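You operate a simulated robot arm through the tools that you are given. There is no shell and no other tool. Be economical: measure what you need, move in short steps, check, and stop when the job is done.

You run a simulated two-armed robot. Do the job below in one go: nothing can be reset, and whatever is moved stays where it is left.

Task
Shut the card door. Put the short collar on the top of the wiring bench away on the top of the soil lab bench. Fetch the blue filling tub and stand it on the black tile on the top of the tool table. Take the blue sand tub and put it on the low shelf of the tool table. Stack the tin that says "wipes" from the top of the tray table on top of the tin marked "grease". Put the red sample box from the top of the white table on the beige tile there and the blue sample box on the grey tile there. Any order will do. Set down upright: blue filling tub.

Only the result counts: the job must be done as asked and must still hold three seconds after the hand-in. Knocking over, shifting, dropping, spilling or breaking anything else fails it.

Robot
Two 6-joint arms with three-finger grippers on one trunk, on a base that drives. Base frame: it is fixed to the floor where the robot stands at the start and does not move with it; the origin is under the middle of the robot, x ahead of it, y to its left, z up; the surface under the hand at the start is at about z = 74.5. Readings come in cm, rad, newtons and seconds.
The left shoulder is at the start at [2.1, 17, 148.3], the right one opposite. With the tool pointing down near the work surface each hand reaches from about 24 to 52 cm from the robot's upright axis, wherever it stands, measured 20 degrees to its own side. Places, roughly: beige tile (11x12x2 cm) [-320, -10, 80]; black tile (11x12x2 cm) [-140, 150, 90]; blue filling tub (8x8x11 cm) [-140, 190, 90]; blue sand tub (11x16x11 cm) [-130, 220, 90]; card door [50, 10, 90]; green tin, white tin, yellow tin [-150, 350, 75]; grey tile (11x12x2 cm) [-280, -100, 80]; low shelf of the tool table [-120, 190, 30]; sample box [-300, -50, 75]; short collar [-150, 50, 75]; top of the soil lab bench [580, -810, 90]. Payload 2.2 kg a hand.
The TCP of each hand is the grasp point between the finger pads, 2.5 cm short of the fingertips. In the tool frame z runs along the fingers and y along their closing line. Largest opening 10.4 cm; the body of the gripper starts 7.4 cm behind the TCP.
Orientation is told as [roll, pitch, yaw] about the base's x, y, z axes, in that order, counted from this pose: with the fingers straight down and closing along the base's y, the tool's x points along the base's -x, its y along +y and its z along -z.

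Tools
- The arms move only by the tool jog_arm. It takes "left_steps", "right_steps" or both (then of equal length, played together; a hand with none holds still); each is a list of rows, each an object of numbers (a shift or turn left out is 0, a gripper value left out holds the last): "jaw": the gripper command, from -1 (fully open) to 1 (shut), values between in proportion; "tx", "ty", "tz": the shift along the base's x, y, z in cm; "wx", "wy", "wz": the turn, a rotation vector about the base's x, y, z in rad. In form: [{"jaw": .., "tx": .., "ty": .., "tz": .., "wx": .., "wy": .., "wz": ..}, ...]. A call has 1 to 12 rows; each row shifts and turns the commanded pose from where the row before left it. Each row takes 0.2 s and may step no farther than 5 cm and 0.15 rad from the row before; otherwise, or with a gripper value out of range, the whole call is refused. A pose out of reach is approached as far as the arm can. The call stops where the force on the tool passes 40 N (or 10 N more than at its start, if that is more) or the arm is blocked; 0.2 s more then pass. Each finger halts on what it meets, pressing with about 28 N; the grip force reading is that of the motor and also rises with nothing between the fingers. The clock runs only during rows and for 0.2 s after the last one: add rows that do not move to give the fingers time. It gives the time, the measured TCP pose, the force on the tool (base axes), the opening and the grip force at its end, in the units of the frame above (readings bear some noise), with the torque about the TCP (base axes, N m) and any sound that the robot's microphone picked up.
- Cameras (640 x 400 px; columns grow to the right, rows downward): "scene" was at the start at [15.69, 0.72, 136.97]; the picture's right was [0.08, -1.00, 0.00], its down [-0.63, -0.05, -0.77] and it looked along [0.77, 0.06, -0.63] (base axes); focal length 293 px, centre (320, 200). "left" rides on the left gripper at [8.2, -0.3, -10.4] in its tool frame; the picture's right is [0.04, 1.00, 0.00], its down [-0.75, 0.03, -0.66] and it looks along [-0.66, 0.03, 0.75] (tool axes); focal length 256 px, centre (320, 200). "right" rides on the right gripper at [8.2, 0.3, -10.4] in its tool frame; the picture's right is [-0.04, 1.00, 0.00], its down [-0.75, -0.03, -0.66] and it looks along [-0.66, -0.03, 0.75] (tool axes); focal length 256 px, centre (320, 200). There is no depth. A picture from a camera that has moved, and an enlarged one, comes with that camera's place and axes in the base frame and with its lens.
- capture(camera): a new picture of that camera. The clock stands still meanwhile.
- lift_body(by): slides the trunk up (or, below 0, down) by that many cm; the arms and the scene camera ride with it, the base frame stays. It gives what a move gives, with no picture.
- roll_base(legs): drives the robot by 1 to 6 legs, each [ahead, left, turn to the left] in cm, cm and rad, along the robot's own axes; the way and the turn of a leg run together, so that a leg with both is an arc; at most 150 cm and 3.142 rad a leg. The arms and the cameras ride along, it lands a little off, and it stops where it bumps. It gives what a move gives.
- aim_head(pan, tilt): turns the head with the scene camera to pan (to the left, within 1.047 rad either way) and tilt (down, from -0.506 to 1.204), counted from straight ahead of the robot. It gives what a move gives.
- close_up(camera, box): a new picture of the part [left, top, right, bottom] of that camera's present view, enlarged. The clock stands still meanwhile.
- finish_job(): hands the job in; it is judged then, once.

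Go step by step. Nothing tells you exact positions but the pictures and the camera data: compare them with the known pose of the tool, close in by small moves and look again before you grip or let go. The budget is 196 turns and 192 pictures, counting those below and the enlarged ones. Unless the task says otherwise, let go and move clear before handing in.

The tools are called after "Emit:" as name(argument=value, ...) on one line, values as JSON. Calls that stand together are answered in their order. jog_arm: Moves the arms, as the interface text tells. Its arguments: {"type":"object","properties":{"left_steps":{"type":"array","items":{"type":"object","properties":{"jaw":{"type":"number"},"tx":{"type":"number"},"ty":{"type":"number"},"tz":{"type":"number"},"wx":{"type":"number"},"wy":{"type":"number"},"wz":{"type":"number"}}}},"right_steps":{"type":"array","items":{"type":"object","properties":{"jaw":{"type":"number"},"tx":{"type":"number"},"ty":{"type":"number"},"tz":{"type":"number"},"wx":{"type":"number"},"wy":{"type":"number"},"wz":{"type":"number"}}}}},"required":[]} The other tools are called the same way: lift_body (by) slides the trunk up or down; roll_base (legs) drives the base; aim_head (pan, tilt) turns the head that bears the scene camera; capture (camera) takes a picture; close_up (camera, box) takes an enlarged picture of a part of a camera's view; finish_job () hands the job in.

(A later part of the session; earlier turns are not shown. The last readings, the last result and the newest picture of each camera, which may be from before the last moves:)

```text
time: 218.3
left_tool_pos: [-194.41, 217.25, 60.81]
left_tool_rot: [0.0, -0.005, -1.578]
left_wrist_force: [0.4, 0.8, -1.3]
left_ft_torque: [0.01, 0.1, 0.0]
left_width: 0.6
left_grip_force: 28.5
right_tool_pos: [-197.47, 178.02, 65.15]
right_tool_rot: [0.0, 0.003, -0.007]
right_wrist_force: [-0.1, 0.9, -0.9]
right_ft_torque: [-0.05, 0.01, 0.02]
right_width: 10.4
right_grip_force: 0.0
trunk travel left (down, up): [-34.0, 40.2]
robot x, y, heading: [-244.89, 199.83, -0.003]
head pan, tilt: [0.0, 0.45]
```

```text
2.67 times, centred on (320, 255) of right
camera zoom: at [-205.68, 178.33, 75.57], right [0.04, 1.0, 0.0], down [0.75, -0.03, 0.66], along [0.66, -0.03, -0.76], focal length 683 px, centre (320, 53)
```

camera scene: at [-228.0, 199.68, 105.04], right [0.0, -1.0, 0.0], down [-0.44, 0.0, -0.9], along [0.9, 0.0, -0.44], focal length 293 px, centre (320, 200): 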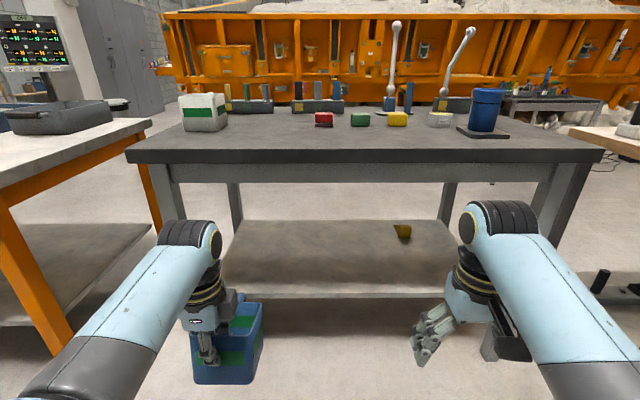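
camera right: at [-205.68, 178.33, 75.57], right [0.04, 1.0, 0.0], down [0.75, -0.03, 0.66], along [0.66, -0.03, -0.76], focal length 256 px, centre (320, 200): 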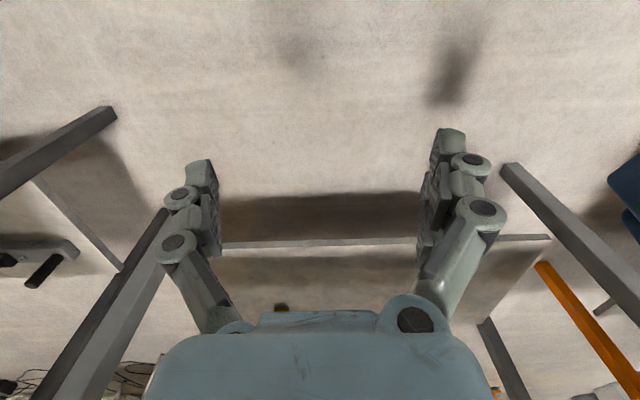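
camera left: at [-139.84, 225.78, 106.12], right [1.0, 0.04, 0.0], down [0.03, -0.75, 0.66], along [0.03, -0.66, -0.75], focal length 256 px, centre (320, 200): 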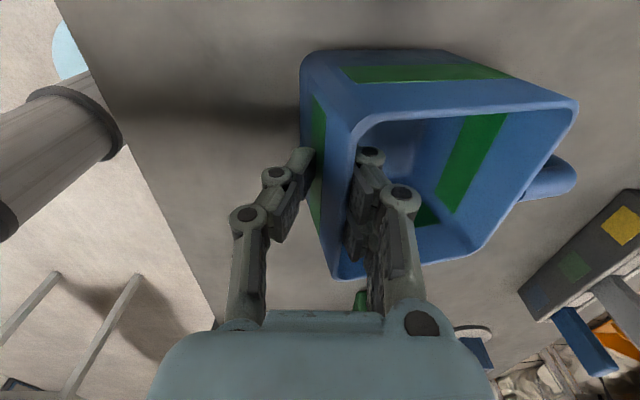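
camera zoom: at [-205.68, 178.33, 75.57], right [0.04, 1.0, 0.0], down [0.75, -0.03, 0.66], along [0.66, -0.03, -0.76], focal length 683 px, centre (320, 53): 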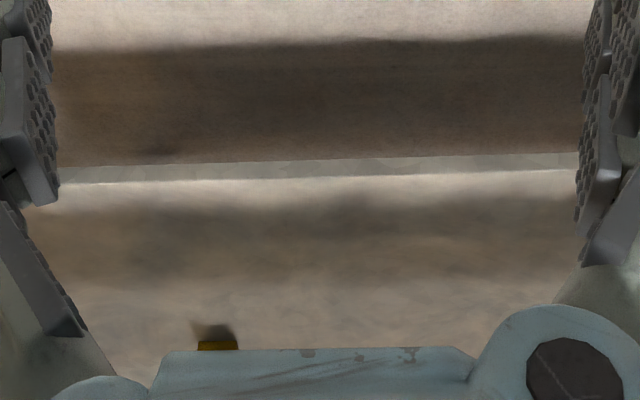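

Shelf is at z ≈ 30–32 with its front edge at x ≈ -149; the apron under the top ends near z 75. I lower and retract the right hand so that it stays clear, then shift right 10 and lower the trunk.

Emit:
jog_arm(right_steps=[{"tz": -4}, {"tz": -3}, {"tx": -4}, {"tx": -4}, {"tx": -4}, {}])

Emit:
roll_base(legs=[[0, -10, 0]])

Emit:
lift_body(by=-18)

Emit:
capture(camera="scene")

```text
time: 219.7
left_tool_pos: [-194.37, 217.18, 60.66]
left_tool_rot: [-0.001, -0.002, -1.576]
left_wrist_force: [0.5, 0.3, -2.1]
left_ft_torque: [0.01, 0.08, 0.02]
left_width: 0.59
left_grip_force: 28.1
right_tool_pos: [-209.59, 177.91, 58.18]
right_tool_rot: [-0.001, 0.001, -0.003]
right_wrist_force: [0.9, -0.9, -0.1]
right_ft_torque: [-0.02, -0.02, 0.0]
right_width: 10.41
right_grip_force: 0.1
trunk travel left (down, up): [-34.0, 40.2]
robot x, y, heading: [-245.11, 199.57, -0.001]
head pan, tilt: [0.0, 0.45]
```

```text
time: 220.8
left_tool_pos: [-194.59, 207.23, 60.72]
left_tool_rot: [-0.003, -0.002, -1.578]
left_wrist_force: [-0.1, -0.5, -0.9]
left_ft_torque: [0.02, 0.09, 0.03]
left_width: 0.59
left_grip_force: 28.3
right_tool_pos: [-209.62, 168.01, 58.2]
right_tool_rot: [0.002, 0.002, -0.004]
right_wrist_force: [0.9, 0.0, 0.0]
right_ft_torque: [0.03, -0.02, -0.03]
right_width: 10.4
right_grip_force: 0.1
trunk travel left (down, up): [-34.0, 40.2]
robot x, y, heading: [-245.28, 189.67, -0.007]
head pan, tilt: [0.0, 0.45]
```

```text
time: 222.8
left_tool_pos: [-194.49, 207.38, 43.0]
left_tool_rot: [0.001, -0.002, -1.579]
left_wrist_force: [-0.7, 0.4, -2.3]
left_ft_torque: [0.0, 0.09, -0.01]
left_width: 0.59
left_grip_force: 28.2
right_tool_pos: [-209.51, 167.89, 40.21]
right_tool_rot: [0.0, -0.001, -0.004]
right_wrist_force: [-0.4, -0.9, 0.2]
right_ft_torque: [0.0, 0.0, 0.0]
right_width: 10.39
right_grip_force: 0.1
trunk travel left (down, up): [-16.0, 58.2]
robot x, y, heading: [-245.12, 189.91, -0.003]
head pan, tilt: [0.0, 0.45]
```

```text
102 pictures are left
camera scene: at [-226.85, 189.74, 86.4], right [-0.01, -1.0, 0.0], down [-0.44, 0.0, -0.9], along [0.9, 0.0, -0.44], focal length 293 px, centre (320, 200)
```

scene: 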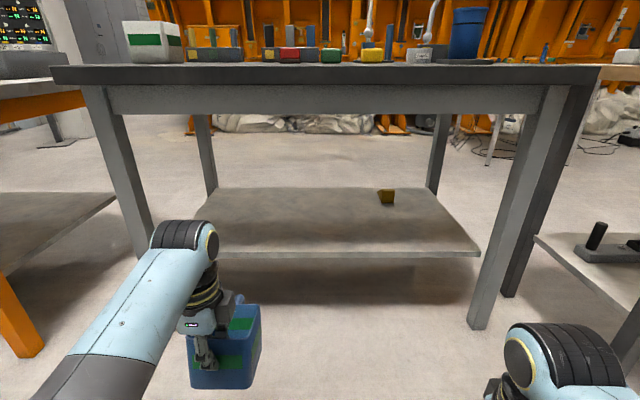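

Emit:
roll_base(legs=[[36, 0, 0]])

Emit:
capture(camera="scene")

Emit:
capture(camera="left")

```text
time: 225.2
left_tool_pos: [-158.46, 206.95, 42.65]
left_tool_rot: [-0.003, -0.003, -1.578]
left_wrist_force: [-1.3, -0.8, -2.7]
left_ft_torque: [0.01, 0.09, 0.0]
left_width: 0.61
left_grip_force: 27.9
right_tool_pos: [-173.53, 167.77, 40.07]
right_tool_rot: [0.001, 0.002, -0.005]
right_wrist_force: [-0.6, 0.8, 0.0]
right_ft_torque: [-0.01, -0.02, 0.0]
right_width: 10.38
right_grip_force: 0.0
trunk travel left (down, up): [-16.0, 58.2]
robot x, y, heading: [-209.18, 189.43, -0.008]
head pan, tilt: [0.0, 0.45]
```

```text
101 pictures are left
camera scene: at [-190.72, 189.52, 86.38], right [-0.01, -1.0, 0.0], down [-0.44, 0.0, -0.9], along [0.9, -0.01, -0.44], focal length 293 px, centre (320, 200)
```

scene: 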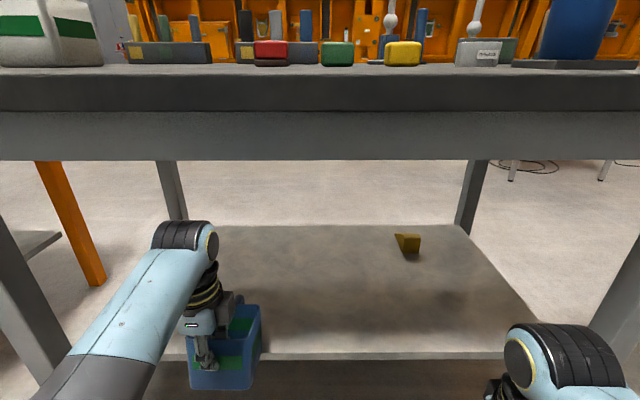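

```text
100 pictures are left
camera left: at [-158.62, 215.23, 53.13], right [1.0, 0.03, 0.0], down [0.03, -0.75, 0.66], along [0.02, -0.66, -0.75], focal length 256 px, centre (320, 200)
```

left: 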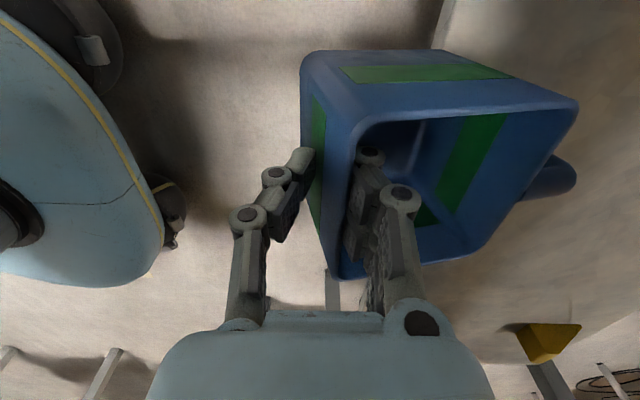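

Clear so far. I drive the rest of the way in.

Emit:
roll_base(legs=[[18, 0, 0]])

Emit:
capture(camera="scene")

Emit:
capture(camera="left")

```text
time: 226.7
left_tool_pos: [-140.31, 206.93, 42.73]
left_tool_rot: [-0.001, -0.004, -1.579]
left_wrist_force: [0.1, -0.2, -0.5]
left_ft_torque: [0.0, 0.1, -0.03]
left_width: 0.58
left_grip_force: 27.8
right_tool_pos: [-155.53, 167.77, 40.1]
right_tool_rot: [0.001, 0.003, -0.006]
right_wrist_force: [-0.7, -0.9, 0.0]
right_ft_torque: [-0.02, -0.01, -0.01]
right_width: 10.4
right_grip_force: 0.1
trunk travel left (down, up): [-16.0, 58.2]
robot x, y, heading: [-191.08, 189.97, -0.005]
head pan, tilt: [0.0, 0.45]
```

```text
99 pictures are left
camera scene: at [-172.67, 189.42, 86.38], right [-0.01, -1.0, 0.0], down [-0.44, 0.0, -0.9], along [0.9, -0.01, -0.44], focal length 293 px, centre (320, 200)
```

scene: 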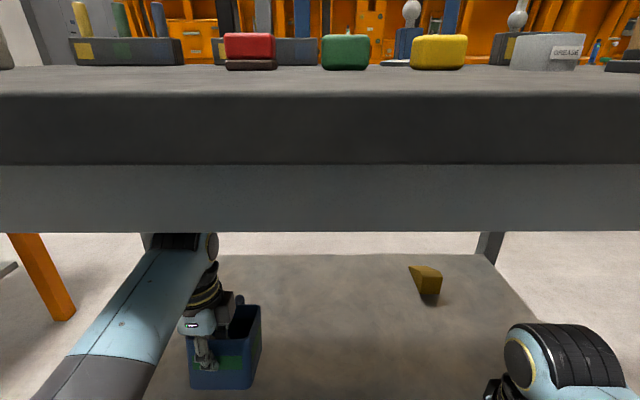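

```text
98 pictures are left
camera left: at [-140.59, 215.13, 53.12], right [1.0, 0.03, 0.0], down [0.03, -0.75, 0.66], along [0.02, -0.66, -0.75], focal length 256 px, centre (320, 200)
```

left: 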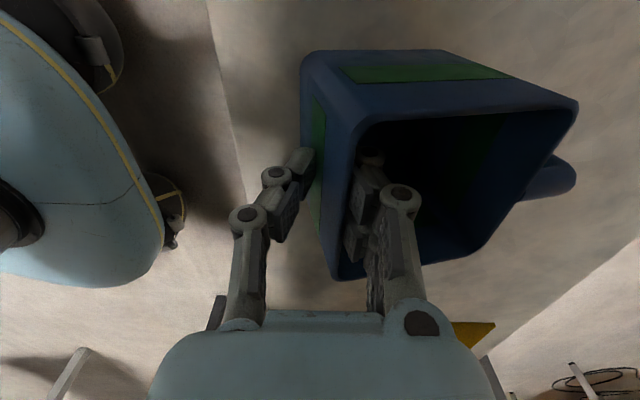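

The tub is over the shelf. I lower it stepwise until it touches.

Emit:
jog_arm(left_steps=[{"tz": -2}, {"tz": -1}, {"tz": -0.7}, {}])

Emit:
capture(camera="scene")

```text
time: 227.7
left_tool_pos: [-140.32, 206.91, 38.95]
left_tool_rot: [-0.002, -0.003, -1.577]
left_wrist_force: [-1.6, -1.2, 0.4]
left_ft_torque: [-0.03, 0.04, -0.04]
left_width: 0.62
left_grip_force: 28.2
right_tool_pos: [-155.37, 167.7, 40.24]
right_tool_rot: [0.0, 0.001, -0.005]
right_wrist_force: [-0.3, 0.2, 0.0]
right_ft_torque: [0.01, -0.01, 0.0]
right_width: 10.39
right_grip_force: 0.1
trunk travel left (down, up): [-16.0, 58.2]
robot x, y, heading: [-190.98, 189.46, -0.005]
head pan, tilt: [0.0, 0.45]
```

```text
97 pictures are left
camera scene: at [-172.68, 189.41, 86.39], right [-0.01, -1.0, 0.0], down [-0.44, 0.0, -0.9], along [0.9, -0.01, -0.44], focal length 293 px, centre (320, 200)
```

scene: 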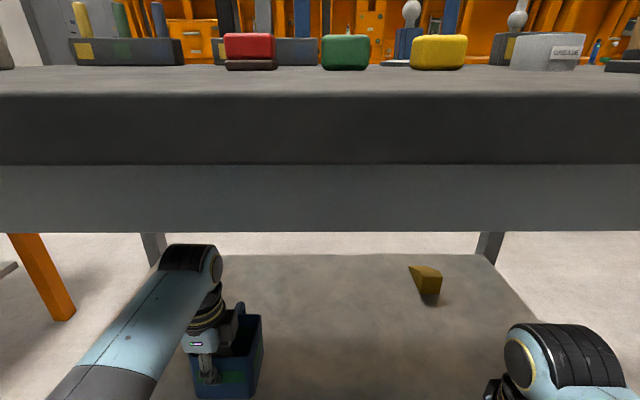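

Emit:
jog_arm(left_steps=[{"tz": -0.3}, {"tz": -0.3}, {}])

Emit:
jog_arm(left_steps=[{"tz": -0.3}, {"tz": -0.2}, {}])

```text
time: 228.5
left_tool_pos: [-140.28, 206.96, 38.46]
left_tool_rot: [-0.002, -0.003, -1.578]
left_wrist_force: [-1.4, 0.1, 0.2]
left_ft_torque: [0.0, 0.01, 0.01]
left_width: 0.62
left_grip_force: 27.3
right_tool_pos: [-155.6, 167.71, 40.11]
right_tool_rot: [0.001, 0.002, -0.006]
right_wrist_force: [-0.4, 1.1, 0.3]
right_ft_torque: [-0.04, -0.03, 0.0]
right_width: 10.41
right_grip_force: 0.0
trunk travel left (down, up): [-16.0, 58.2]
robot x, y, heading: [-191.09, 189.29, -0.006]
head pan, tilt: [0.0, 0.45]
```

```text
time: 229.3
left_tool_pos: [-140.48, 206.95, 37.95]
left_tool_rot: [-0.002, -0.002, -1.577]
left_wrist_force: [-1.6, -0.1, 0.1]
left_ft_torque: [-0.01, 0.02, -0.01]
left_width: 0.57
left_grip_force: 27.9
right_tool_pos: [-155.31, 167.64, 40.21]
right_tool_rot: [-0.002, 0.0, -0.004]
right_wrist_force: [0.4, 0.2, 0.6]
right_ft_torque: [-0.01, -0.01, 0.02]
right_width: 10.4
right_grip_force: 0.0
trunk travel left (down, up): [-16.0, 58.2]
robot x, y, heading: [-190.92, 189.56, -0.008]
head pan, tilt: [0.0, 0.45]
```

Emit:
capture(camera="left")

Emit:
close_up(camera="scene", box=[140, 230, 332, 400])

```text
96 pictures are left
camera left: at [-140.59, 215.11, 48.33], right [1.0, 0.03, 0.0], down [0.03, -0.75, 0.66], along [0.02, -0.66, -0.75], focal length 256 px, centre (320, 200)
```

left: 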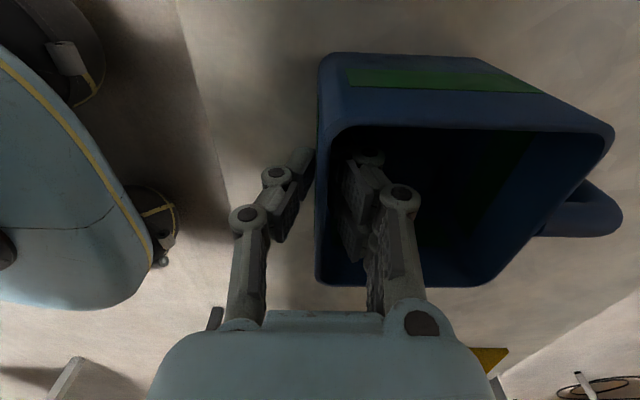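

```text
2.35 times, centred on (236, 315) of scene
camera zoom: at [-172.68, 189.41, 86.38], right [-0.01, -1.0, 0.0], down [-0.44, 0.0, -0.9], along [0.9, -0.01, -0.44], focal length 689 px, centre (518, -71)
```

zoom: 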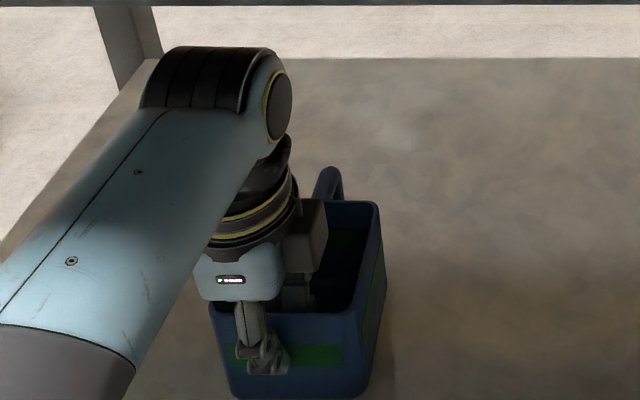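

The tub had sagged slightly in the grip and has now levelled on the shelf. I ease down a touch more, then release.

Emit:
jog_arm(left_steps=[{"tz": -0.2}, {"tz": -0.2}, {}])

```text
time: 230.1
left_tool_pos: [-140.36, 206.86, 37.86]
left_tool_rot: [0.001, -0.004, -1.577]
left_wrist_force: [-11.6, 0.9, 20.2]
left_ft_torque: [-0.16, 0.26, -0.07]
left_width: 0.59
left_grip_force: 27.5
right_tool_pos: [-155.58, 167.72, 40.17]
right_tool_rot: [0.0, -0.001, -0.005]
right_wrist_force: [0.0, -0.7, 0.1]
right_ft_torque: [-0.01, 0.01, -0.01]
right_width: 10.4
right_grip_force: 0.1
trunk travel left (down, up): [-16.0, 58.2]
robot x, y, heading: [-191.34, 189.61, -0.004]
head pan, tilt: [0.0, 0.45]
```

Emit:
jog_arm(left_steps=[{"jaw": 0}, {}, {}, {"tz": 3}, {"tz": 3}, {"tz": 0.7}, {}])

Emit:
capture(camera="left")

Emit:
capture(camera="scene")

```text
time: 231.7
left_tool_pos: [-140.25, 206.91, 44.29]
left_tool_rot: [-0.002, -0.004, -1.578]
left_wrist_force: [0.0, 0.9, 0.2]
left_ft_torque: [0.03, -0.02, 0.0]
left_width: 5.21
left_grip_force: 0.0
right_tool_pos: [-155.47, 167.64, 40.16]
right_tool_rot: [-0.001, 0.002, -0.007]
right_wrist_force: [0.7, 0.0, 0.7]
right_ft_torque: [-0.04, 0.03, 0.0]
right_width: 10.4
right_grip_force: 0.1
trunk travel left (down, up): [-16.0, 58.2]
robot x, y, heading: [-190.65, 189.59, -0.003]
head pan, tilt: [0.0, 0.45]
```

```text
94 pictures are left
camera left: at [-140.56, 215.16, 54.66], right [1.0, 0.03, 0.0], down [0.03, -0.75, 0.66], along [0.02, -0.66, -0.75], focal length 256 px, centre (320, 200)
```

left: 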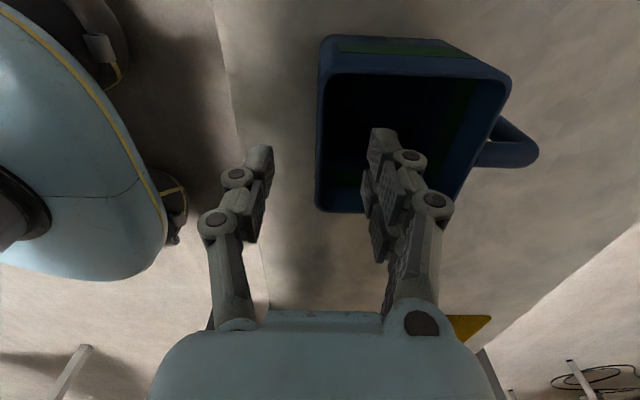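

```text
93 pictures are left
camera scene: at [-172.68, 189.41, 86.38], right [-0.01, -1.0, 0.0], down [-0.44, 0.0, -0.9], along [0.9, -0.01, -0.44], focal length 293 px, centre (320, 200)
```

scene: 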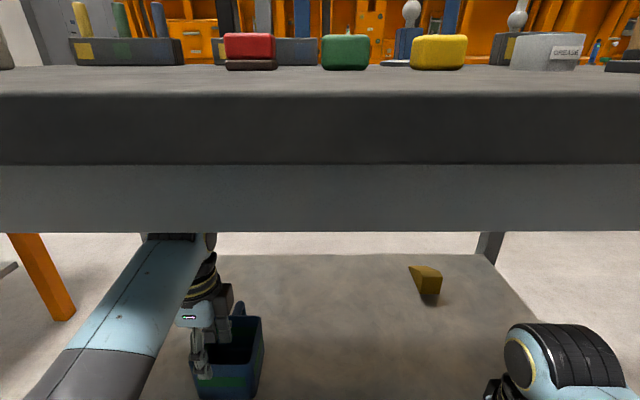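

Tips clear the rim by over 1 cm. I back out straight, then raise the trunk.

Emit:
roll_base(legs=[[-60, 0, 0]])

Emit:
capture(camera="scene")

Emit:
lift_body(by=40)

```text
time: 235.0
left_tool_pos: [-199.99, 207.32, 44.18]
left_tool_rot: [-0.003, -0.005, -1.576]
left_wrist_force: [-0.2, 0.2, -0.4]
left_ft_torque: [0.01, -0.01, 0.02]
left_width: 5.2
left_grip_force: 0.1
right_tool_pos: [-215.11, 167.91, 40.15]
right_tool_rot: [-0.001, 0.001, -0.001]
right_wrist_force: [-0.5, 0.7, 0.1]
right_ft_torque: [-0.02, 0.05, -0.04]
right_width: 10.38
right_grip_force: 0.1
trunk travel left (down, up): [-16.0, 58.2]
robot x, y, heading: [-250.91, 189.83, -0.005]
head pan, tilt: [0.0, 0.45]
```

```text
92 pictures are left
camera scene: at [-232.32, 189.74, 86.38], right [0.0, -1.0, 0.0], down [-0.44, 0.0, -0.9], along [0.9, 0.0, -0.44], focal length 293 px, centre (320, 200)
```

scene: 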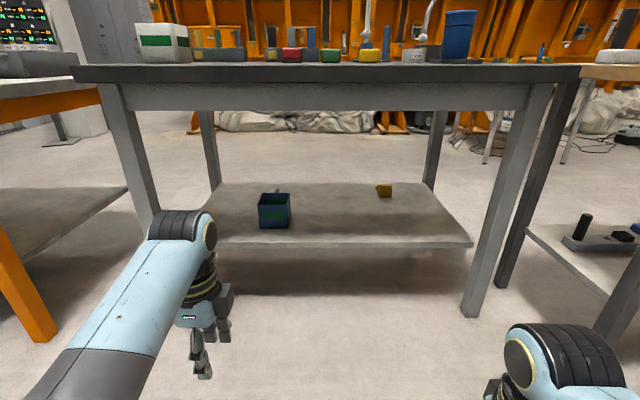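

```text
time: 238.9
left_tool_pos: [-199.94, 207.28, 84.27]
left_tool_rot: [-0.001, -0.002, -1.576]
left_wrist_force: [0.8, -0.5, 0.1]
left_ft_torque: [0.02, 0.01, -0.02]
left_width: 5.21
left_grip_force: 0.1
right_tool_pos: [-215.07, 168.0, 80.12]
right_tool_rot: [-0.001, 0.001, -0.003]
right_wrist_force: [-0.6, -0.6, 0.4]
right_ft_torque: [0.0, 0.0, -0.02]
right_width: 10.38
right_grip_force: 0.1
trunk travel left (down, up): [-56.0, 18.2]
robot x, y, heading: [-250.23, 189.82, -0.006]
head pan, tilt: [0.0, 0.45]
```

The sand tub stands on the low shelf. I raise the trunk, restore the left wrist, and move over to the tray table.

Emit:
lift_body(by=17)

Emit:
jog_arm(left_steps=[{"wz": 0.15, "jaw": -1, "tz": 2}, {"wz": 0.15}, {"wz": 0.15}, {"wz": 0.15}, {"wz": 0.15}, {"wz": 0.15}, {"wz": 0.15}, {"wz": 0.15}, {"wz": 0.15}, {"wz": 0.15}, {"wz": 0.07}, {}])

Emit:
roll_base(legs=[[0, 145, 0]])

Emit:
aim_head(pan=0.0, tilt=0.5)

Emit:
capture(camera="scene")

```text
time: 240.8
left_tool_pos: [-199.95, 207.36, 101.24]
left_tool_rot: [-0.003, -0.004, -1.576]
left_wrist_force: [0.4, 0.4, 1.3]
left_ft_torque: [-0.01, 0.0, -0.03]
left_width: 5.21
left_grip_force: 0.0
right_tool_pos: [-215.11, 168.05, 97.01]
right_tool_rot: [0.0, 0.002, -0.003]
right_wrist_force: [0.1, -0.1, 0.0]
right_ft_torque: [0.0, -0.04, 0.01]
right_width: 10.39
right_grip_force: 0.0
trunk travel left (down, up): [-73.0, 1.2]
robot x, y, heading: [-250.35, 189.78, -0.003]
head pan, tilt: [0.0, 0.45]
```

```text
time: 243.4
left_tool_pos: [-200.0, 207.37, 103.27]
left_tool_rot: [-0.001, -0.005, -0.005]
left_wrist_force: [-0.2, 0.4, -0.6]
left_ft_torque: [0.0, -0.01, 0.05]
left_width: 10.41
left_grip_force: 0.0
right_tool_pos: [-215.04, 168.08, 97.15]
right_tool_rot: [0.001, 0.001, -0.003]
right_wrist_force: [0.1, -0.4, 0.2]
right_ft_torque: [-0.02, 0.0, 0.0]
right_width: 10.41
right_grip_force: 0.1
trunk travel left (down, up): [-73.0, 1.2]
robot x, y, heading: [-250.7, 189.71, -0.0]
head pan, tilt: [0.0, 0.45]
```

```text
time: 250.6
left_tool_pos: [-198.5, 352.18, 103.29]
left_tool_rot: [-0.001, -0.004, -0.017]
left_wrist_force: [-0.7, 0.4, 0.3]
left_ft_torque: [-0.01, 0.02, 0.01]
left_width: 10.4
left_grip_force: 0.1
right_tool_pos: [-213.99, 313.0, 97.08]
right_tool_rot: [-0.001, 0.001, -0.015]
right_wrist_force: [-1.4, -0.3, 0.2]
right_ft_torque: [0.0, 0.02, 0.02]
right_width: 10.39
right_grip_force: 0.1
trunk travel left (down, up): [-73.0, 1.2]
robot x, y, heading: [-249.45, 335.3, -0.016]
head pan, tilt: [0.0, 0.45]
```

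```text
time: 251.2
left_tool_pos: [-198.59, 352.21, 103.18]
left_tool_rot: [-0.001, -0.003, -0.019]
left_wrist_force: [-0.1, -0.5, 0.1]
left_ft_torque: [0.01, -0.01, -0.02]
left_width: 10.4
left_grip_force: 0.1
right_tool_pos: [-214.03, 313.1, 97.12]
right_tool_rot: [0.002, 0.002, -0.015]
right_wrist_force: [0.1, 0.2, -0.3]
right_ft_torque: [-0.02, 0.01, 0.01]
right_width: 10.4
right_grip_force: 0.0
trunk travel left (down, up): [-73.0, 1.2]
robot x, y, heading: [-249.17, 335.22, -0.01]
head pan, tilt: [0.0, 0.499]
```

```text
91 pictures are left
camera scene: at [-233.07, 334.97, 144.15], right [-0.01, -1.0, 0.0], down [-0.48, 0.01, -0.88], along [0.88, -0.01, -0.48], focal length 293 px, centre (320, 200)
```

scene: 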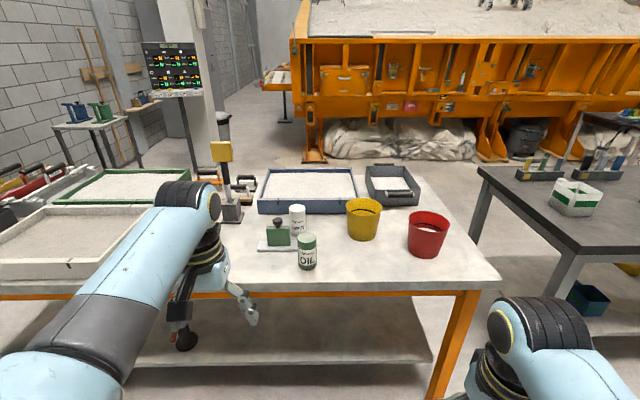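

Emit:
close_up(camera="scene", box=[180, 130, 500, 300])

Emit:
close_up(camera="scene", box=[240, 190, 340, 290])

```text
2.00 times, centred on (340, 215) of scene
camera zoom: at [-233.07, 334.97, 144.15], right [-0.01, -1.0, 0.0], down [-0.48, 0.01, -0.88], along [0.88, -0.01, -0.48], focal length 586 px, centre (280, 170)
```

zoom: 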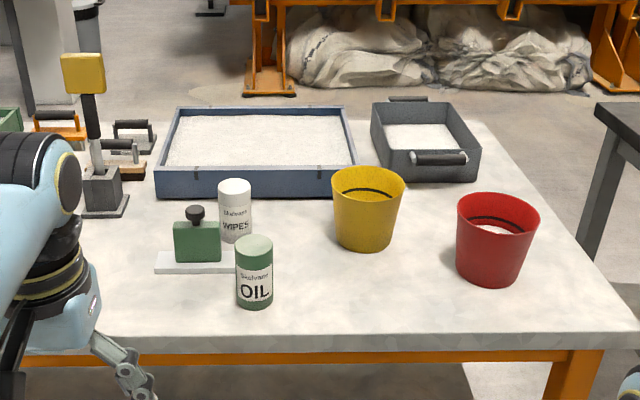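

```text
4.00 times, centred on (290, 240) of scene
camera zoom: at [-233.07, 334.97, 144.15], right [-0.01, -1.0, 0.0], down [-0.48, 0.01, -0.88], along [0.88, -0.01, -0.48], focal length 1172 px, centre (440, 40)
```

zoom: 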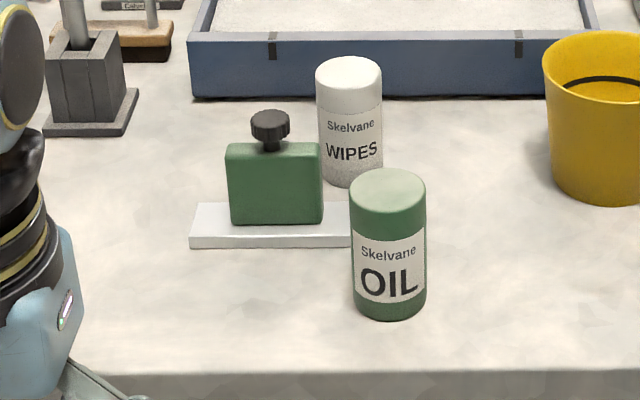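

WIPES is the white tin; OIL the green one. The yellow tin must be "grease", hidden behind the arm; I move left and look.

Emit:
roll_base(legs=[[0, 45, 0]])

Emit:
capture(camera="scene")

```text
time: 253.9
left_tool_pos: [-198.03, 397.0, 103.26]
left_tool_rot: [-0.002, -0.002, -0.016]
left_wrist_force: [0.0, -0.5, -0.1]
left_ft_torque: [-0.03, -0.01, -0.02]
left_width: 10.39
left_grip_force: 0.1
right_tool_pos: [-213.38, 357.82, 97.17]
right_tool_rot: [-0.001, 0.001, -0.014]
right_wrist_force: [-0.3, 0.7, -0.3]
right_ft_torque: [-0.01, -0.03, 0.0]
right_width: 10.4
right_grip_force: 0.0
trunk travel left (down, up): [-73.0, 1.2]
robot x, y, heading: [-248.04, 379.81, -0.017]
head pan, tilt: [0.0, 0.499]
```

```text
88 pictures are left
camera scene: at [-232.47, 379.71, 144.15], right [-0.01, -1.0, 0.0], down [-0.48, 0.01, -0.88], along [0.88, -0.01, -0.48], focal length 293 px, centre (320, 200)
```

scene: 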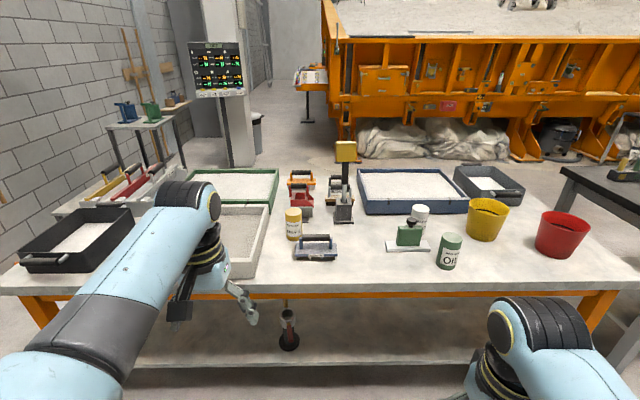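

Emit:
close_up(camera="scene", box=[240, 190, 360, 280])

Emit:
close_up(camera="scene", box=[360, 180, 500, 290])

```text
4.44 times, centred on (300, 235) of scene
camera zoom: at [-232.47, 379.71, 144.15], right [-0.01, -1.0, 0.0], down [-0.48, 0.01, -0.88], along [0.88, -0.01, -0.48], focal length 1302 px, centre (409, 44)
```

zoom: 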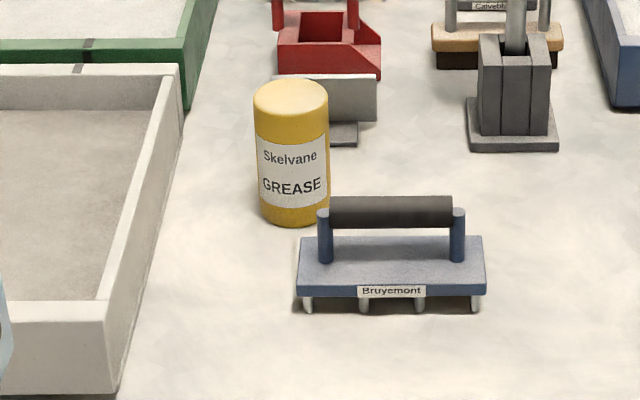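

```text
3.64 times, centred on (430, 235) of scene
camera zoom: at [-232.47, 379.71, 144.15], right [-0.01, -1.0, 0.0], down [-0.48, 0.01, -0.88], along [0.88, -0.01, -0.48], focal length 1065 px, centre (-80, 73)
```

zoom: 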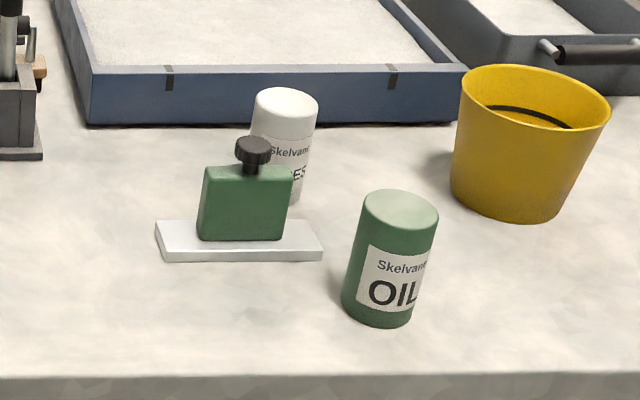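

GREASE is the yellow tin at about (-143, 388), WIPES at about (-141, 342), table at z ≈ 80. I raise the right hand out of the way, then approach the white tin with the left.

Emit:
jog_arm(right_steps=[{"tx": 4}, {"tx": 4}, {"tx": 4}, {"tx": 3, "tz": 3}, {"tz": 4}, {"tz": 4}, {"tz": 3}, {}])

Emit:
roll_base(legs=[[0, -55, 0.016], [57, 0, 0]])

Emit:
capture(camera="left")

Emit:
capture(camera="scene")

```text
time: 255.7
left_tool_pos: [-197.9, 396.91, 103.26]
left_tool_rot: [-0.002, -0.004, -0.016]
left_wrist_force: [0.6, 0.1, -0.3]
left_ft_torque: [-0.04, 0.01, -0.04]
left_width: 10.4
left_grip_force: 0.0
right_tool_pos: [-198.35, 357.88, 111.07]
right_tool_rot: [0.0, 0.002, -0.012]
right_wrist_force: [0.8, 0.4, -1.2]
right_ft_torque: [0.0, 0.04, 0.03]
right_width: 10.39
right_grip_force: 0.1
trunk travel left (down, up): [-73.0, 1.2]
robot x, y, heading: [-248.74, 380.03, -0.014]
head pan, tilt: [0.0, 0.499]
```

```text
time: 261.8
left_tool_pos: [-141.37, 343.26, 103.06]
left_tool_rot: [-0.002, -0.004, 0.008]
left_wrist_force: [0.6, 0.0, -0.4]
left_ft_torque: [-0.02, -0.01, -0.02]
left_width: 10.39
left_grip_force: 0.2
right_tool_pos: [-140.83, 304.13, 110.96]
right_tool_rot: [0.0, 0.003, 0.011]
right_wrist_force: [-0.2, 0.2, 0.3]
right_ft_torque: [-0.02, 0.02, -0.02]
right_width: 10.39
right_grip_force: 0.0
trunk travel left (down, up): [-73.0, 1.2]
robot x, y, heading: [-191.98, 325.0, 0.015]
head pan, tilt: [0.0, 0.499]
```

```text
85 pictures are left
camera left: at [-149.47, 342.84, 113.63], right [-0.05, 1.0, 0.0], down [0.75, 0.04, 0.66], along [0.66, 0.03, -0.75], focal length 256 px, centre (320, 200)
```

left: 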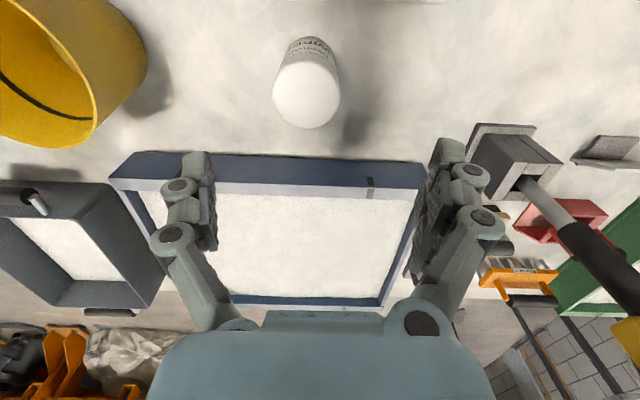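

```text
84 pictures are left
camera scene: at [-175.43, 325.16, 144.14], right [0.01, -1.0, 0.0], down [-0.48, 0.0, -0.88], along [0.88, 0.01, -0.48], focal length 293 px, centre (320, 200)
```

scene: 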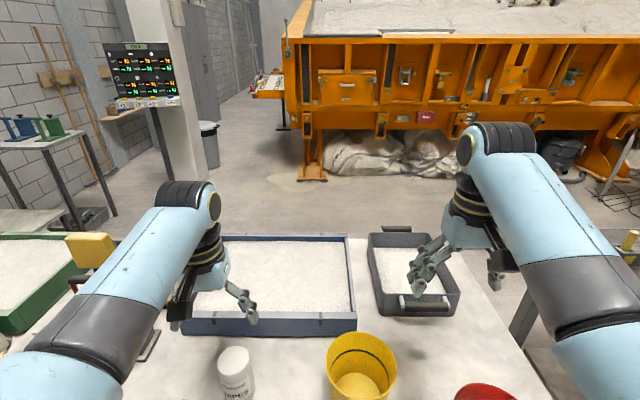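

The white tin is at (-141.4, 341.9). I descend on it and grip.

Emit:
jog_arm(left_steps=[{"ty": -1.4}, {"tz": -4}, {"tz": -4}, {"tz": -4}, {"tz": -3.6}, {}, {"jaw": 1}, {}, {}, {}])

Emit:
jog_arm(left_steps=[{"tz": 3}, {"tz": 4}, {"tz": 4}, {"tz": 4}, {"tz": 1}, {}])

Emit:
capture(camera="left")

```text
time: 264.0
left_tool_pos: [-141.65, 341.89, 87.91]
left_tool_rot: [0.0, -0.004, 0.007]
left_wrist_force: [1.3, 0.9, 0.9]
left_ft_torque: [-0.06, -0.07, 0.02]
left_width: 5.93
left_grip_force: 27.9
left hand out of reach, approached as far as the arm can: row 5
right_tool_pos: [-140.85, 304.14, 111.01]
right_tool_rot: [0.0, 0.001, 0.011]
right_wrist_force: [1.1, 0.3, -0.2]
right_ft_torque: [-0.01, 0.0, 0.0]
right_width: 10.4
right_grip_force: 0.0
trunk travel left (down, up): [-73.0, 1.2]
robot x, y, heading: [-191.68, 324.85, 0.012]
head pan, tilt: [0.0, 0.499]
```

```text
time: 265.4
left_tool_pos: [-141.53, 341.91, 103.98]
left_tool_rot: [-0.002, -0.004, 0.006]
left_wrist_force: [0.1, 0.8, -3.7]
left_ft_torque: [0.0, -0.02, 0.01]
left_width: 5.9
left_grip_force: 27.7
right_tool_pos: [-140.88, 304.2, 110.93]
right_tool_rot: [0.001, 0.002, 0.01]
right_wrist_force: [-0.5, 0.1, 0.6]
right_ft_torque: [0.01, -0.01, -0.05]
right_width: 10.43
right_grip_force: 0.0
trunk travel left (down, up): [-73.0, 1.2]
robot x, y, heading: [-191.67, 325.02, 0.01]
head pan, tilt: [0.0, 0.499]
```

```text
83 pictures are left
camera left: at [-149.75, 341.53, 114.36], right [-0.05, 1.0, 0.0], down [0.75, 0.04, 0.66], along [0.66, 0.03, -0.75], focal length 256 px, centre (320, 200)
```

left: 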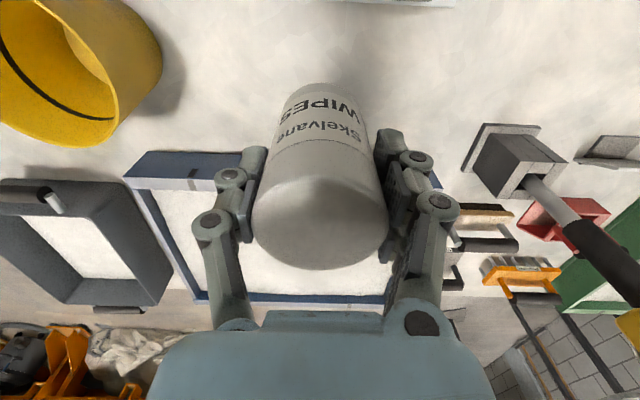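

Held. I back off, go left past the post and come in at the grease tin.

Emit:
roll_base(legs=[[-30, 0, -0.012], [0, 46, 0], [27, 0, 0]])

Emit:
capture(camera="left")

Emit:
aim_head(pan=0.2, tilt=0.75)

Emit:
capture(camera="scene")

```text
time: 271.3
left_tool_pos: [-144.15, 386.91, 103.85]
left_tool_rot: [-0.001, -0.001, 0.0]
left_wrist_force: [-0.1, -0.1, -4.1]
left_ft_torque: [0.0, 0.01, -0.01]
left_width: 5.91
left_grip_force: 28.3
right_tool_pos: [-143.75, 349.18, 110.97]
right_tool_rot: [-0.001, 0.0, 0.004]
right_wrist_force: [0.8, 0.3, 0.2]
right_ft_torque: [-0.01, 0.05, -0.04]
right_width: 10.39
right_grip_force: 0.1
trunk travel left (down, up): [-73.0, 1.2]
robot x, y, heading: [-194.15, 370.15, -0.001]
head pan, tilt: [0.0, 0.499]
```

```text
82 pictures are left
camera left: at [-152.33, 386.61, 114.31], right [-0.04, 1.0, 0.0], down [0.75, 0.03, 0.66], along [0.66, 0.03, -0.75], focal length 256 px, centre (320, 200)
```

left: 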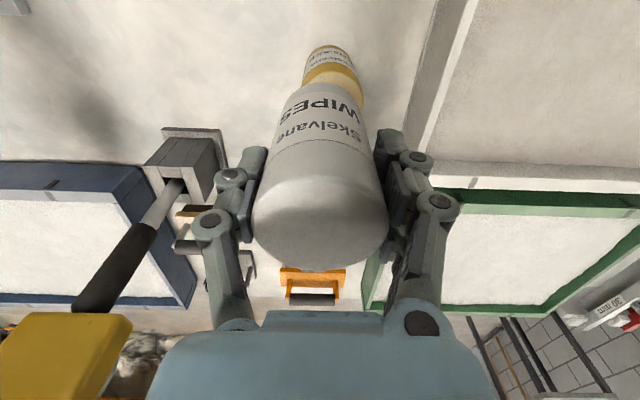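

```text
time: 272.1
left_tool_pos: [-144.2, 387.0, 104.0]
left_tool_rot: [-0.002, -0.001, 0.0]
left_wrist_force: [-0.2, -0.1, -3.1]
left_ft_torque: [-0.02, -0.01, -0.02]
left_width: 5.89
left_grip_force: 28.1
right_tool_pos: [-143.8, 349.04, 111.04]
right_tool_rot: [-0.001, 0.001, 0.004]
right_wrist_force: [0.1, -0.5, 0.7]
right_ft_torque: [-0.02, 0.01, 0.02]
right_width: 10.4
right_grip_force: 0.0
trunk travel left (down, up): [-73.0, 1.2]
robot x, y, heading: [-194.53, 370.33, 0.002]
head pan, tilt: [0.201, 0.75]
```

```text
81 pictures are left
camera scene: at [-179.16, 372.04, 141.95], right [0.2, -0.98, 0.0], down [-0.67, -0.14, -0.73], along [0.72, 0.15, -0.68], focal length 293 px, centre (320, 200)
```

scene: 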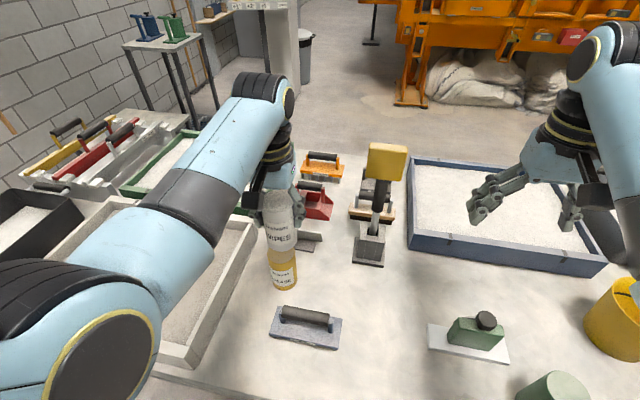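

Emit:
close_up(camera="scene", box=[230, 170, 342, 300])

Emit:
close_up(camera="left", box=[240, 20, 400, 120])

```text
3.08 times, centred on (286, 235) of scene
camera zoom: at [-179.16, 372.04, 141.95], right [0.2, -0.98, 0.0], down [-0.67, -0.14, -0.73], along [0.72, 0.15, -0.68], focal length 901 px, centre (425, 92)
```

zoom: 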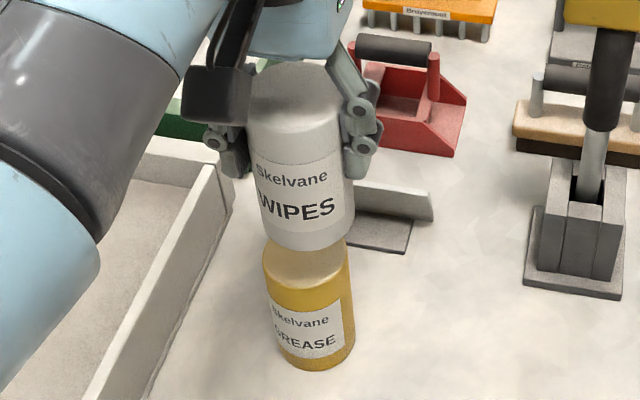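

```text
4.00 times, centred on (320, 70) of left
camera zoom: at [-152.38, 386.6, 114.32], right [-0.04, 1.0, 0.0], down [0.75, 0.03, 0.66], along [0.66, 0.03, -0.75], focal length 1024 px, centre (320, 720)
```

zoom: 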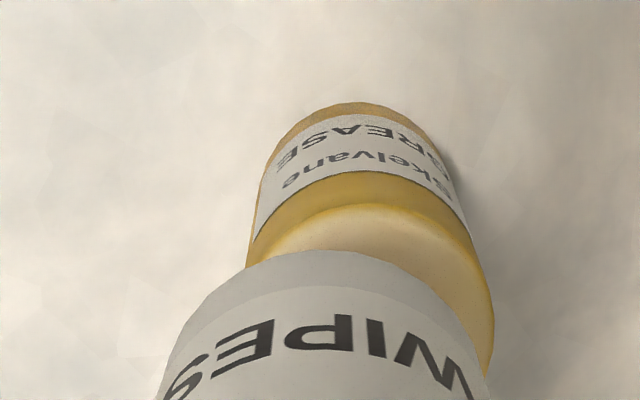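

Grease tin centre at (-143.2, 388.1). I align and lower.

Emit:
jog_arm(left_steps=[{"tx": 0.9, "ty": 1.1}, {}, {"tz": -3}, {"tz": -1.3}, {}])

Emit:
close_up(camera="scene", box=[230, 170, 342, 300])

Emit:
close_up(camera="left", box=[240, 20, 400, 120])

```text
time: 273.2
left_tool_pos: [-143.34, 388.02, 99.63]
left_tool_rot: [-0.001, -0.005, -0.001]
left_wrist_force: [-0.1, -0.5, -3.6]
left_ft_torque: [-0.03, 0.02, 0.0]
left_width: 5.92
left_grip_force: 28.0
right_tool_pos: [-143.59, 349.26, 111.04]
right_tool_rot: [0.0, 0.002, 0.003]
right_wrist_force: [0.4, -0.6, 1.0]
right_ft_torque: [-0.01, -0.02, -0.01]
right_width: 10.42
right_grip_force: 0.0
trunk travel left (down, up): [-73.0, 1.2]
robot x, y, heading: [-194.54, 370.11, 0.004]
head pan, tilt: [0.201, 0.75]
```

```text
3.08 times, centred on (286, 235) of scene
camera zoom: at [-179.17, 372.03, 141.95], right [0.2, -0.98, 0.0], down [-0.67, -0.14, -0.73], along [0.72, 0.15, -0.68], focal length 901 px, centre (425, 92)
```

zoom: 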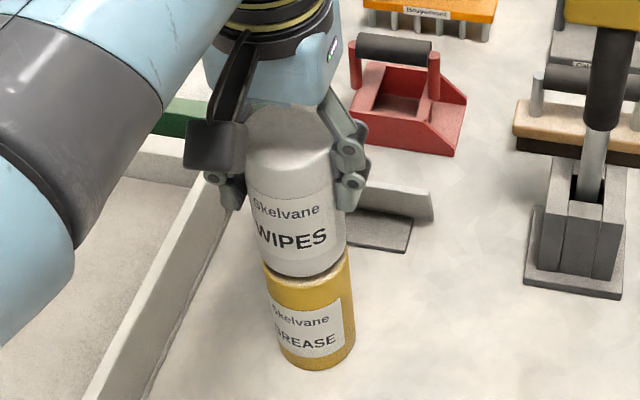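

```text
4.00 times, centred on (320, 70) of left
camera zoom: at [-151.54, 387.7, 110.01], right [-0.04, 1.0, 0.0], down [0.75, 0.03, 0.66], along [0.66, 0.03, -0.75], focal length 1024 px, centre (320, 720)
```

zoom: 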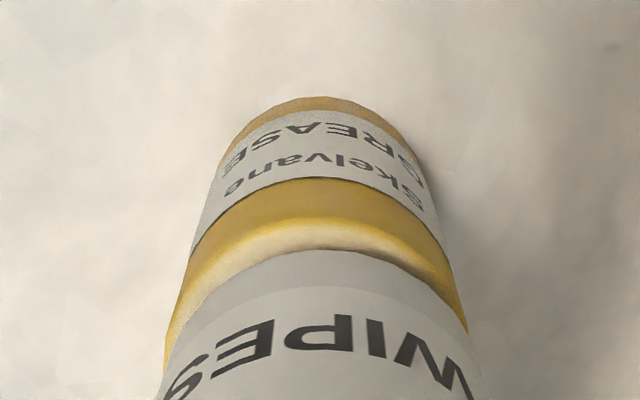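

Aligned. I lower the last centimetre in small steps.

Emit:
jog_arm(left_steps=[{"tz": -0.4}, {"tz": -0.3}, {"tz": -0.3}, {}])

Emit:
jog_arm(left_steps=[{"tz": -0.2}, {"tz": -0.2}, {}])

Emit:
close_up(camera="scene", box=[230, 170, 342, 300])

```text
time: 274.2
left_tool_pos: [-143.29, 388.02, 98.85]
left_tool_rot: [-0.001, -0.009, 0.002]
left_wrist_force: [-3.3, 1.3, 20.5]
left_ft_torque: [0.13, 0.26, 0.01]
left_width: 5.91
left_grip_force: 27.9
right_tool_pos: [-143.91, 349.1, 111.2]
right_tool_rot: [0.001, 0.0, 0.004]
right_wrist_force: [0.6, -0.4, 0.3]
right_ft_torque: [-0.02, 0.01, -0.01]
right_width: 10.42
right_grip_force: 0.0
trunk travel left (down, up): [-73.0, 1.2]
robot x, y, heading: [-194.19, 370.52, 0.007]
head pan, tilt: [0.201, 0.75]
```

```text
time: 275.1
left_tool_pos: [-143.21, 388.0, 98.42]
left_tool_rot: [-0.001, -0.009, 0.0]
left_wrist_force: [5.6, 0.6, 30.1]
left_ft_torque: [0.02, -0.3, 0.0]
left_width: 5.96
left_grip_force: 28.5
right_tool_pos: [-143.85, 348.95, 111.07]
right_tool_rot: [0.0, -0.002, 0.003]
right_wrist_force: [-0.9, 0.1, 0.5]
right_ft_torque: [0.0, -0.02, 0.01]
right_width: 10.39
right_grip_force: 0.0
trunk travel left (down, up): [-73.0, 1.2]
robot x, y, heading: [-194.31, 370.16, 0.005]
head pan, tilt: [0.201, 0.75]
```

```text
3.08 times, centred on (286, 235) of scene
camera zoom: at [-179.35, 371.95, 141.98], right [0.2, -0.98, 0.0], down [-0.67, -0.14, -0.73], along [0.72, 0.15, -0.68], focal length 901 px, centre (425, 92)
```

zoom: 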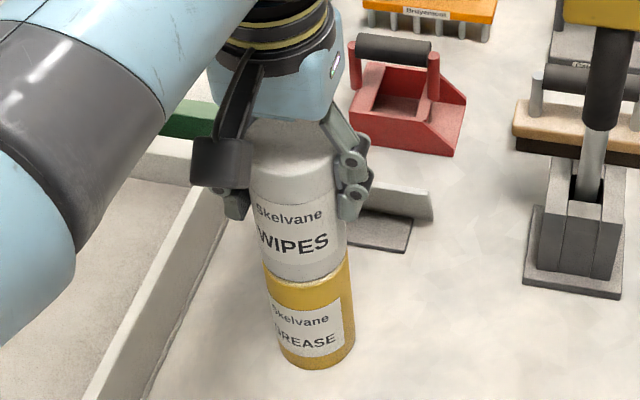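

In contact. I relieve the pressure, release and rise.

Emit:
jog_arm(left_steps=[{"tz": 0.2}, {"tz": 0.1}, {"jaw": -1}, {}, {}, {}, {"tz": 3}, {"tz": 4}, {"tz": 4}, {}])

Emit:
capture(camera="scene")

```text
time: 277.2
left_tool_pos: [-143.24, 388.05, 109.69]
left_tool_rot: [-0.002, -0.003, -0.001]
left_wrist_force: [0.5, -0.3, -0.6]
left_ft_torque: [0.0, 0.01, -0.01]
left_width: 10.41
left_grip_force: 0.0
right_tool_pos: [-143.73, 349.12, 111.02]
right_tool_rot: [0.0, 0.002, 0.004]
right_wrist_force: [-0.6, 0.4, 0.0]
right_ft_torque: [-0.01, 0.03, -0.01]
right_width: 10.39
right_grip_force: 0.0
trunk travel left (down, up): [-73.0, 1.2]
robot x, y, heading: [-194.67, 370.2, 0.004]
head pan, tilt: [0.201, 0.75]
```

```text
75 pictures are left
camera scene: at [-179.17, 372.05, 141.95], right [0.2, -0.98, 0.0], down [-0.67, -0.14, -0.73], along [0.72, 0.15, -0.68], focal length 293 px, centre (320, 200)
```

scene: 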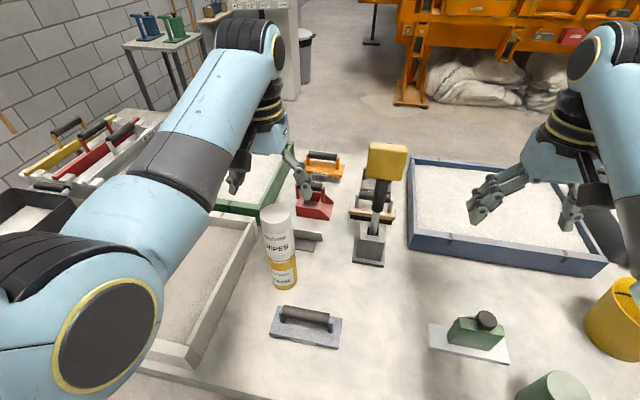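

WIPES stands on GREASE. Now for the collar I take the safe way back, behind and round the white table, to the front of the wiring bench.

Emit:
roll_base(legs=[[-150, 0, 0], [-41, 0, 0], [0, -150, 0], [0, -150, 0], [0, -150, 0], [0, -150, 0]])

Emit:
aim_head(pan=-0.3, tilt=0.5)

Emit:
capture(camera="scene")

```text
time: 315.1
left_tool_pos: [-349.15, -216.01, 109.55]
left_tool_rot: [-0.002, -0.003, -0.048]
left_wrist_force: [-0.4, 0.0, -0.1]
left_ft_torque: [-0.02, 0.01, 0.04]
left_width: 10.41
left_grip_force: 0.0
right_tool_pos: [-351.42, -254.86, 111.01]
right_tool_rot: [-0.001, 0.0, -0.044]
right_wrist_force: [0.7, 0.3, -0.1]
right_ft_torque: [-0.03, 0.01, 0.04]
right_width: 10.4
right_grip_force: 0.1
trunk travel left (down, up): [-73.0, 1.2]
robot x, y, heading: [-401.29, -231.3, -0.045]
head pan, tilt: [0.201, 0.75]
```

```text
time: 316.0
left_tool_pos: [-349.15, -215.89, 109.64]
left_tool_rot: [-0.003, -0.005, -0.047]
left_wrist_force: [0.2, 0.3, 0.2]
left_ft_torque: [-0.03, -0.01, -0.03]
left_width: 10.41
left_grip_force: 0.1
right_tool_pos: [-351.53, -254.82, 111.05]
right_tool_rot: [-0.001, 0.001, -0.044]
right_wrist_force: [0.9, -0.4, -0.7]
right_ft_torque: [-0.03, 0.03, 0.01]
right_width: 10.39
right_grip_force: 0.0
trunk travel left (down, up): [-73.0, 1.2]
robot x, y, heading: [-401.28, -231.33, -0.047]
head pan, tilt: [-0.3, 0.499]
```

```text
74 pictures are left
camera scene: at [-385.43, -234.59, 144.14], right [-0.34, -0.94, 0.0], down [-0.45, 0.16, -0.88], along [0.83, -0.3, -0.48], focal length 293 px, centre (320, 200)
```

scene: 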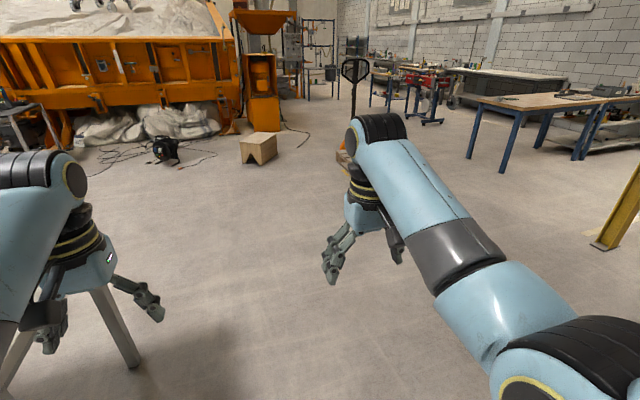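

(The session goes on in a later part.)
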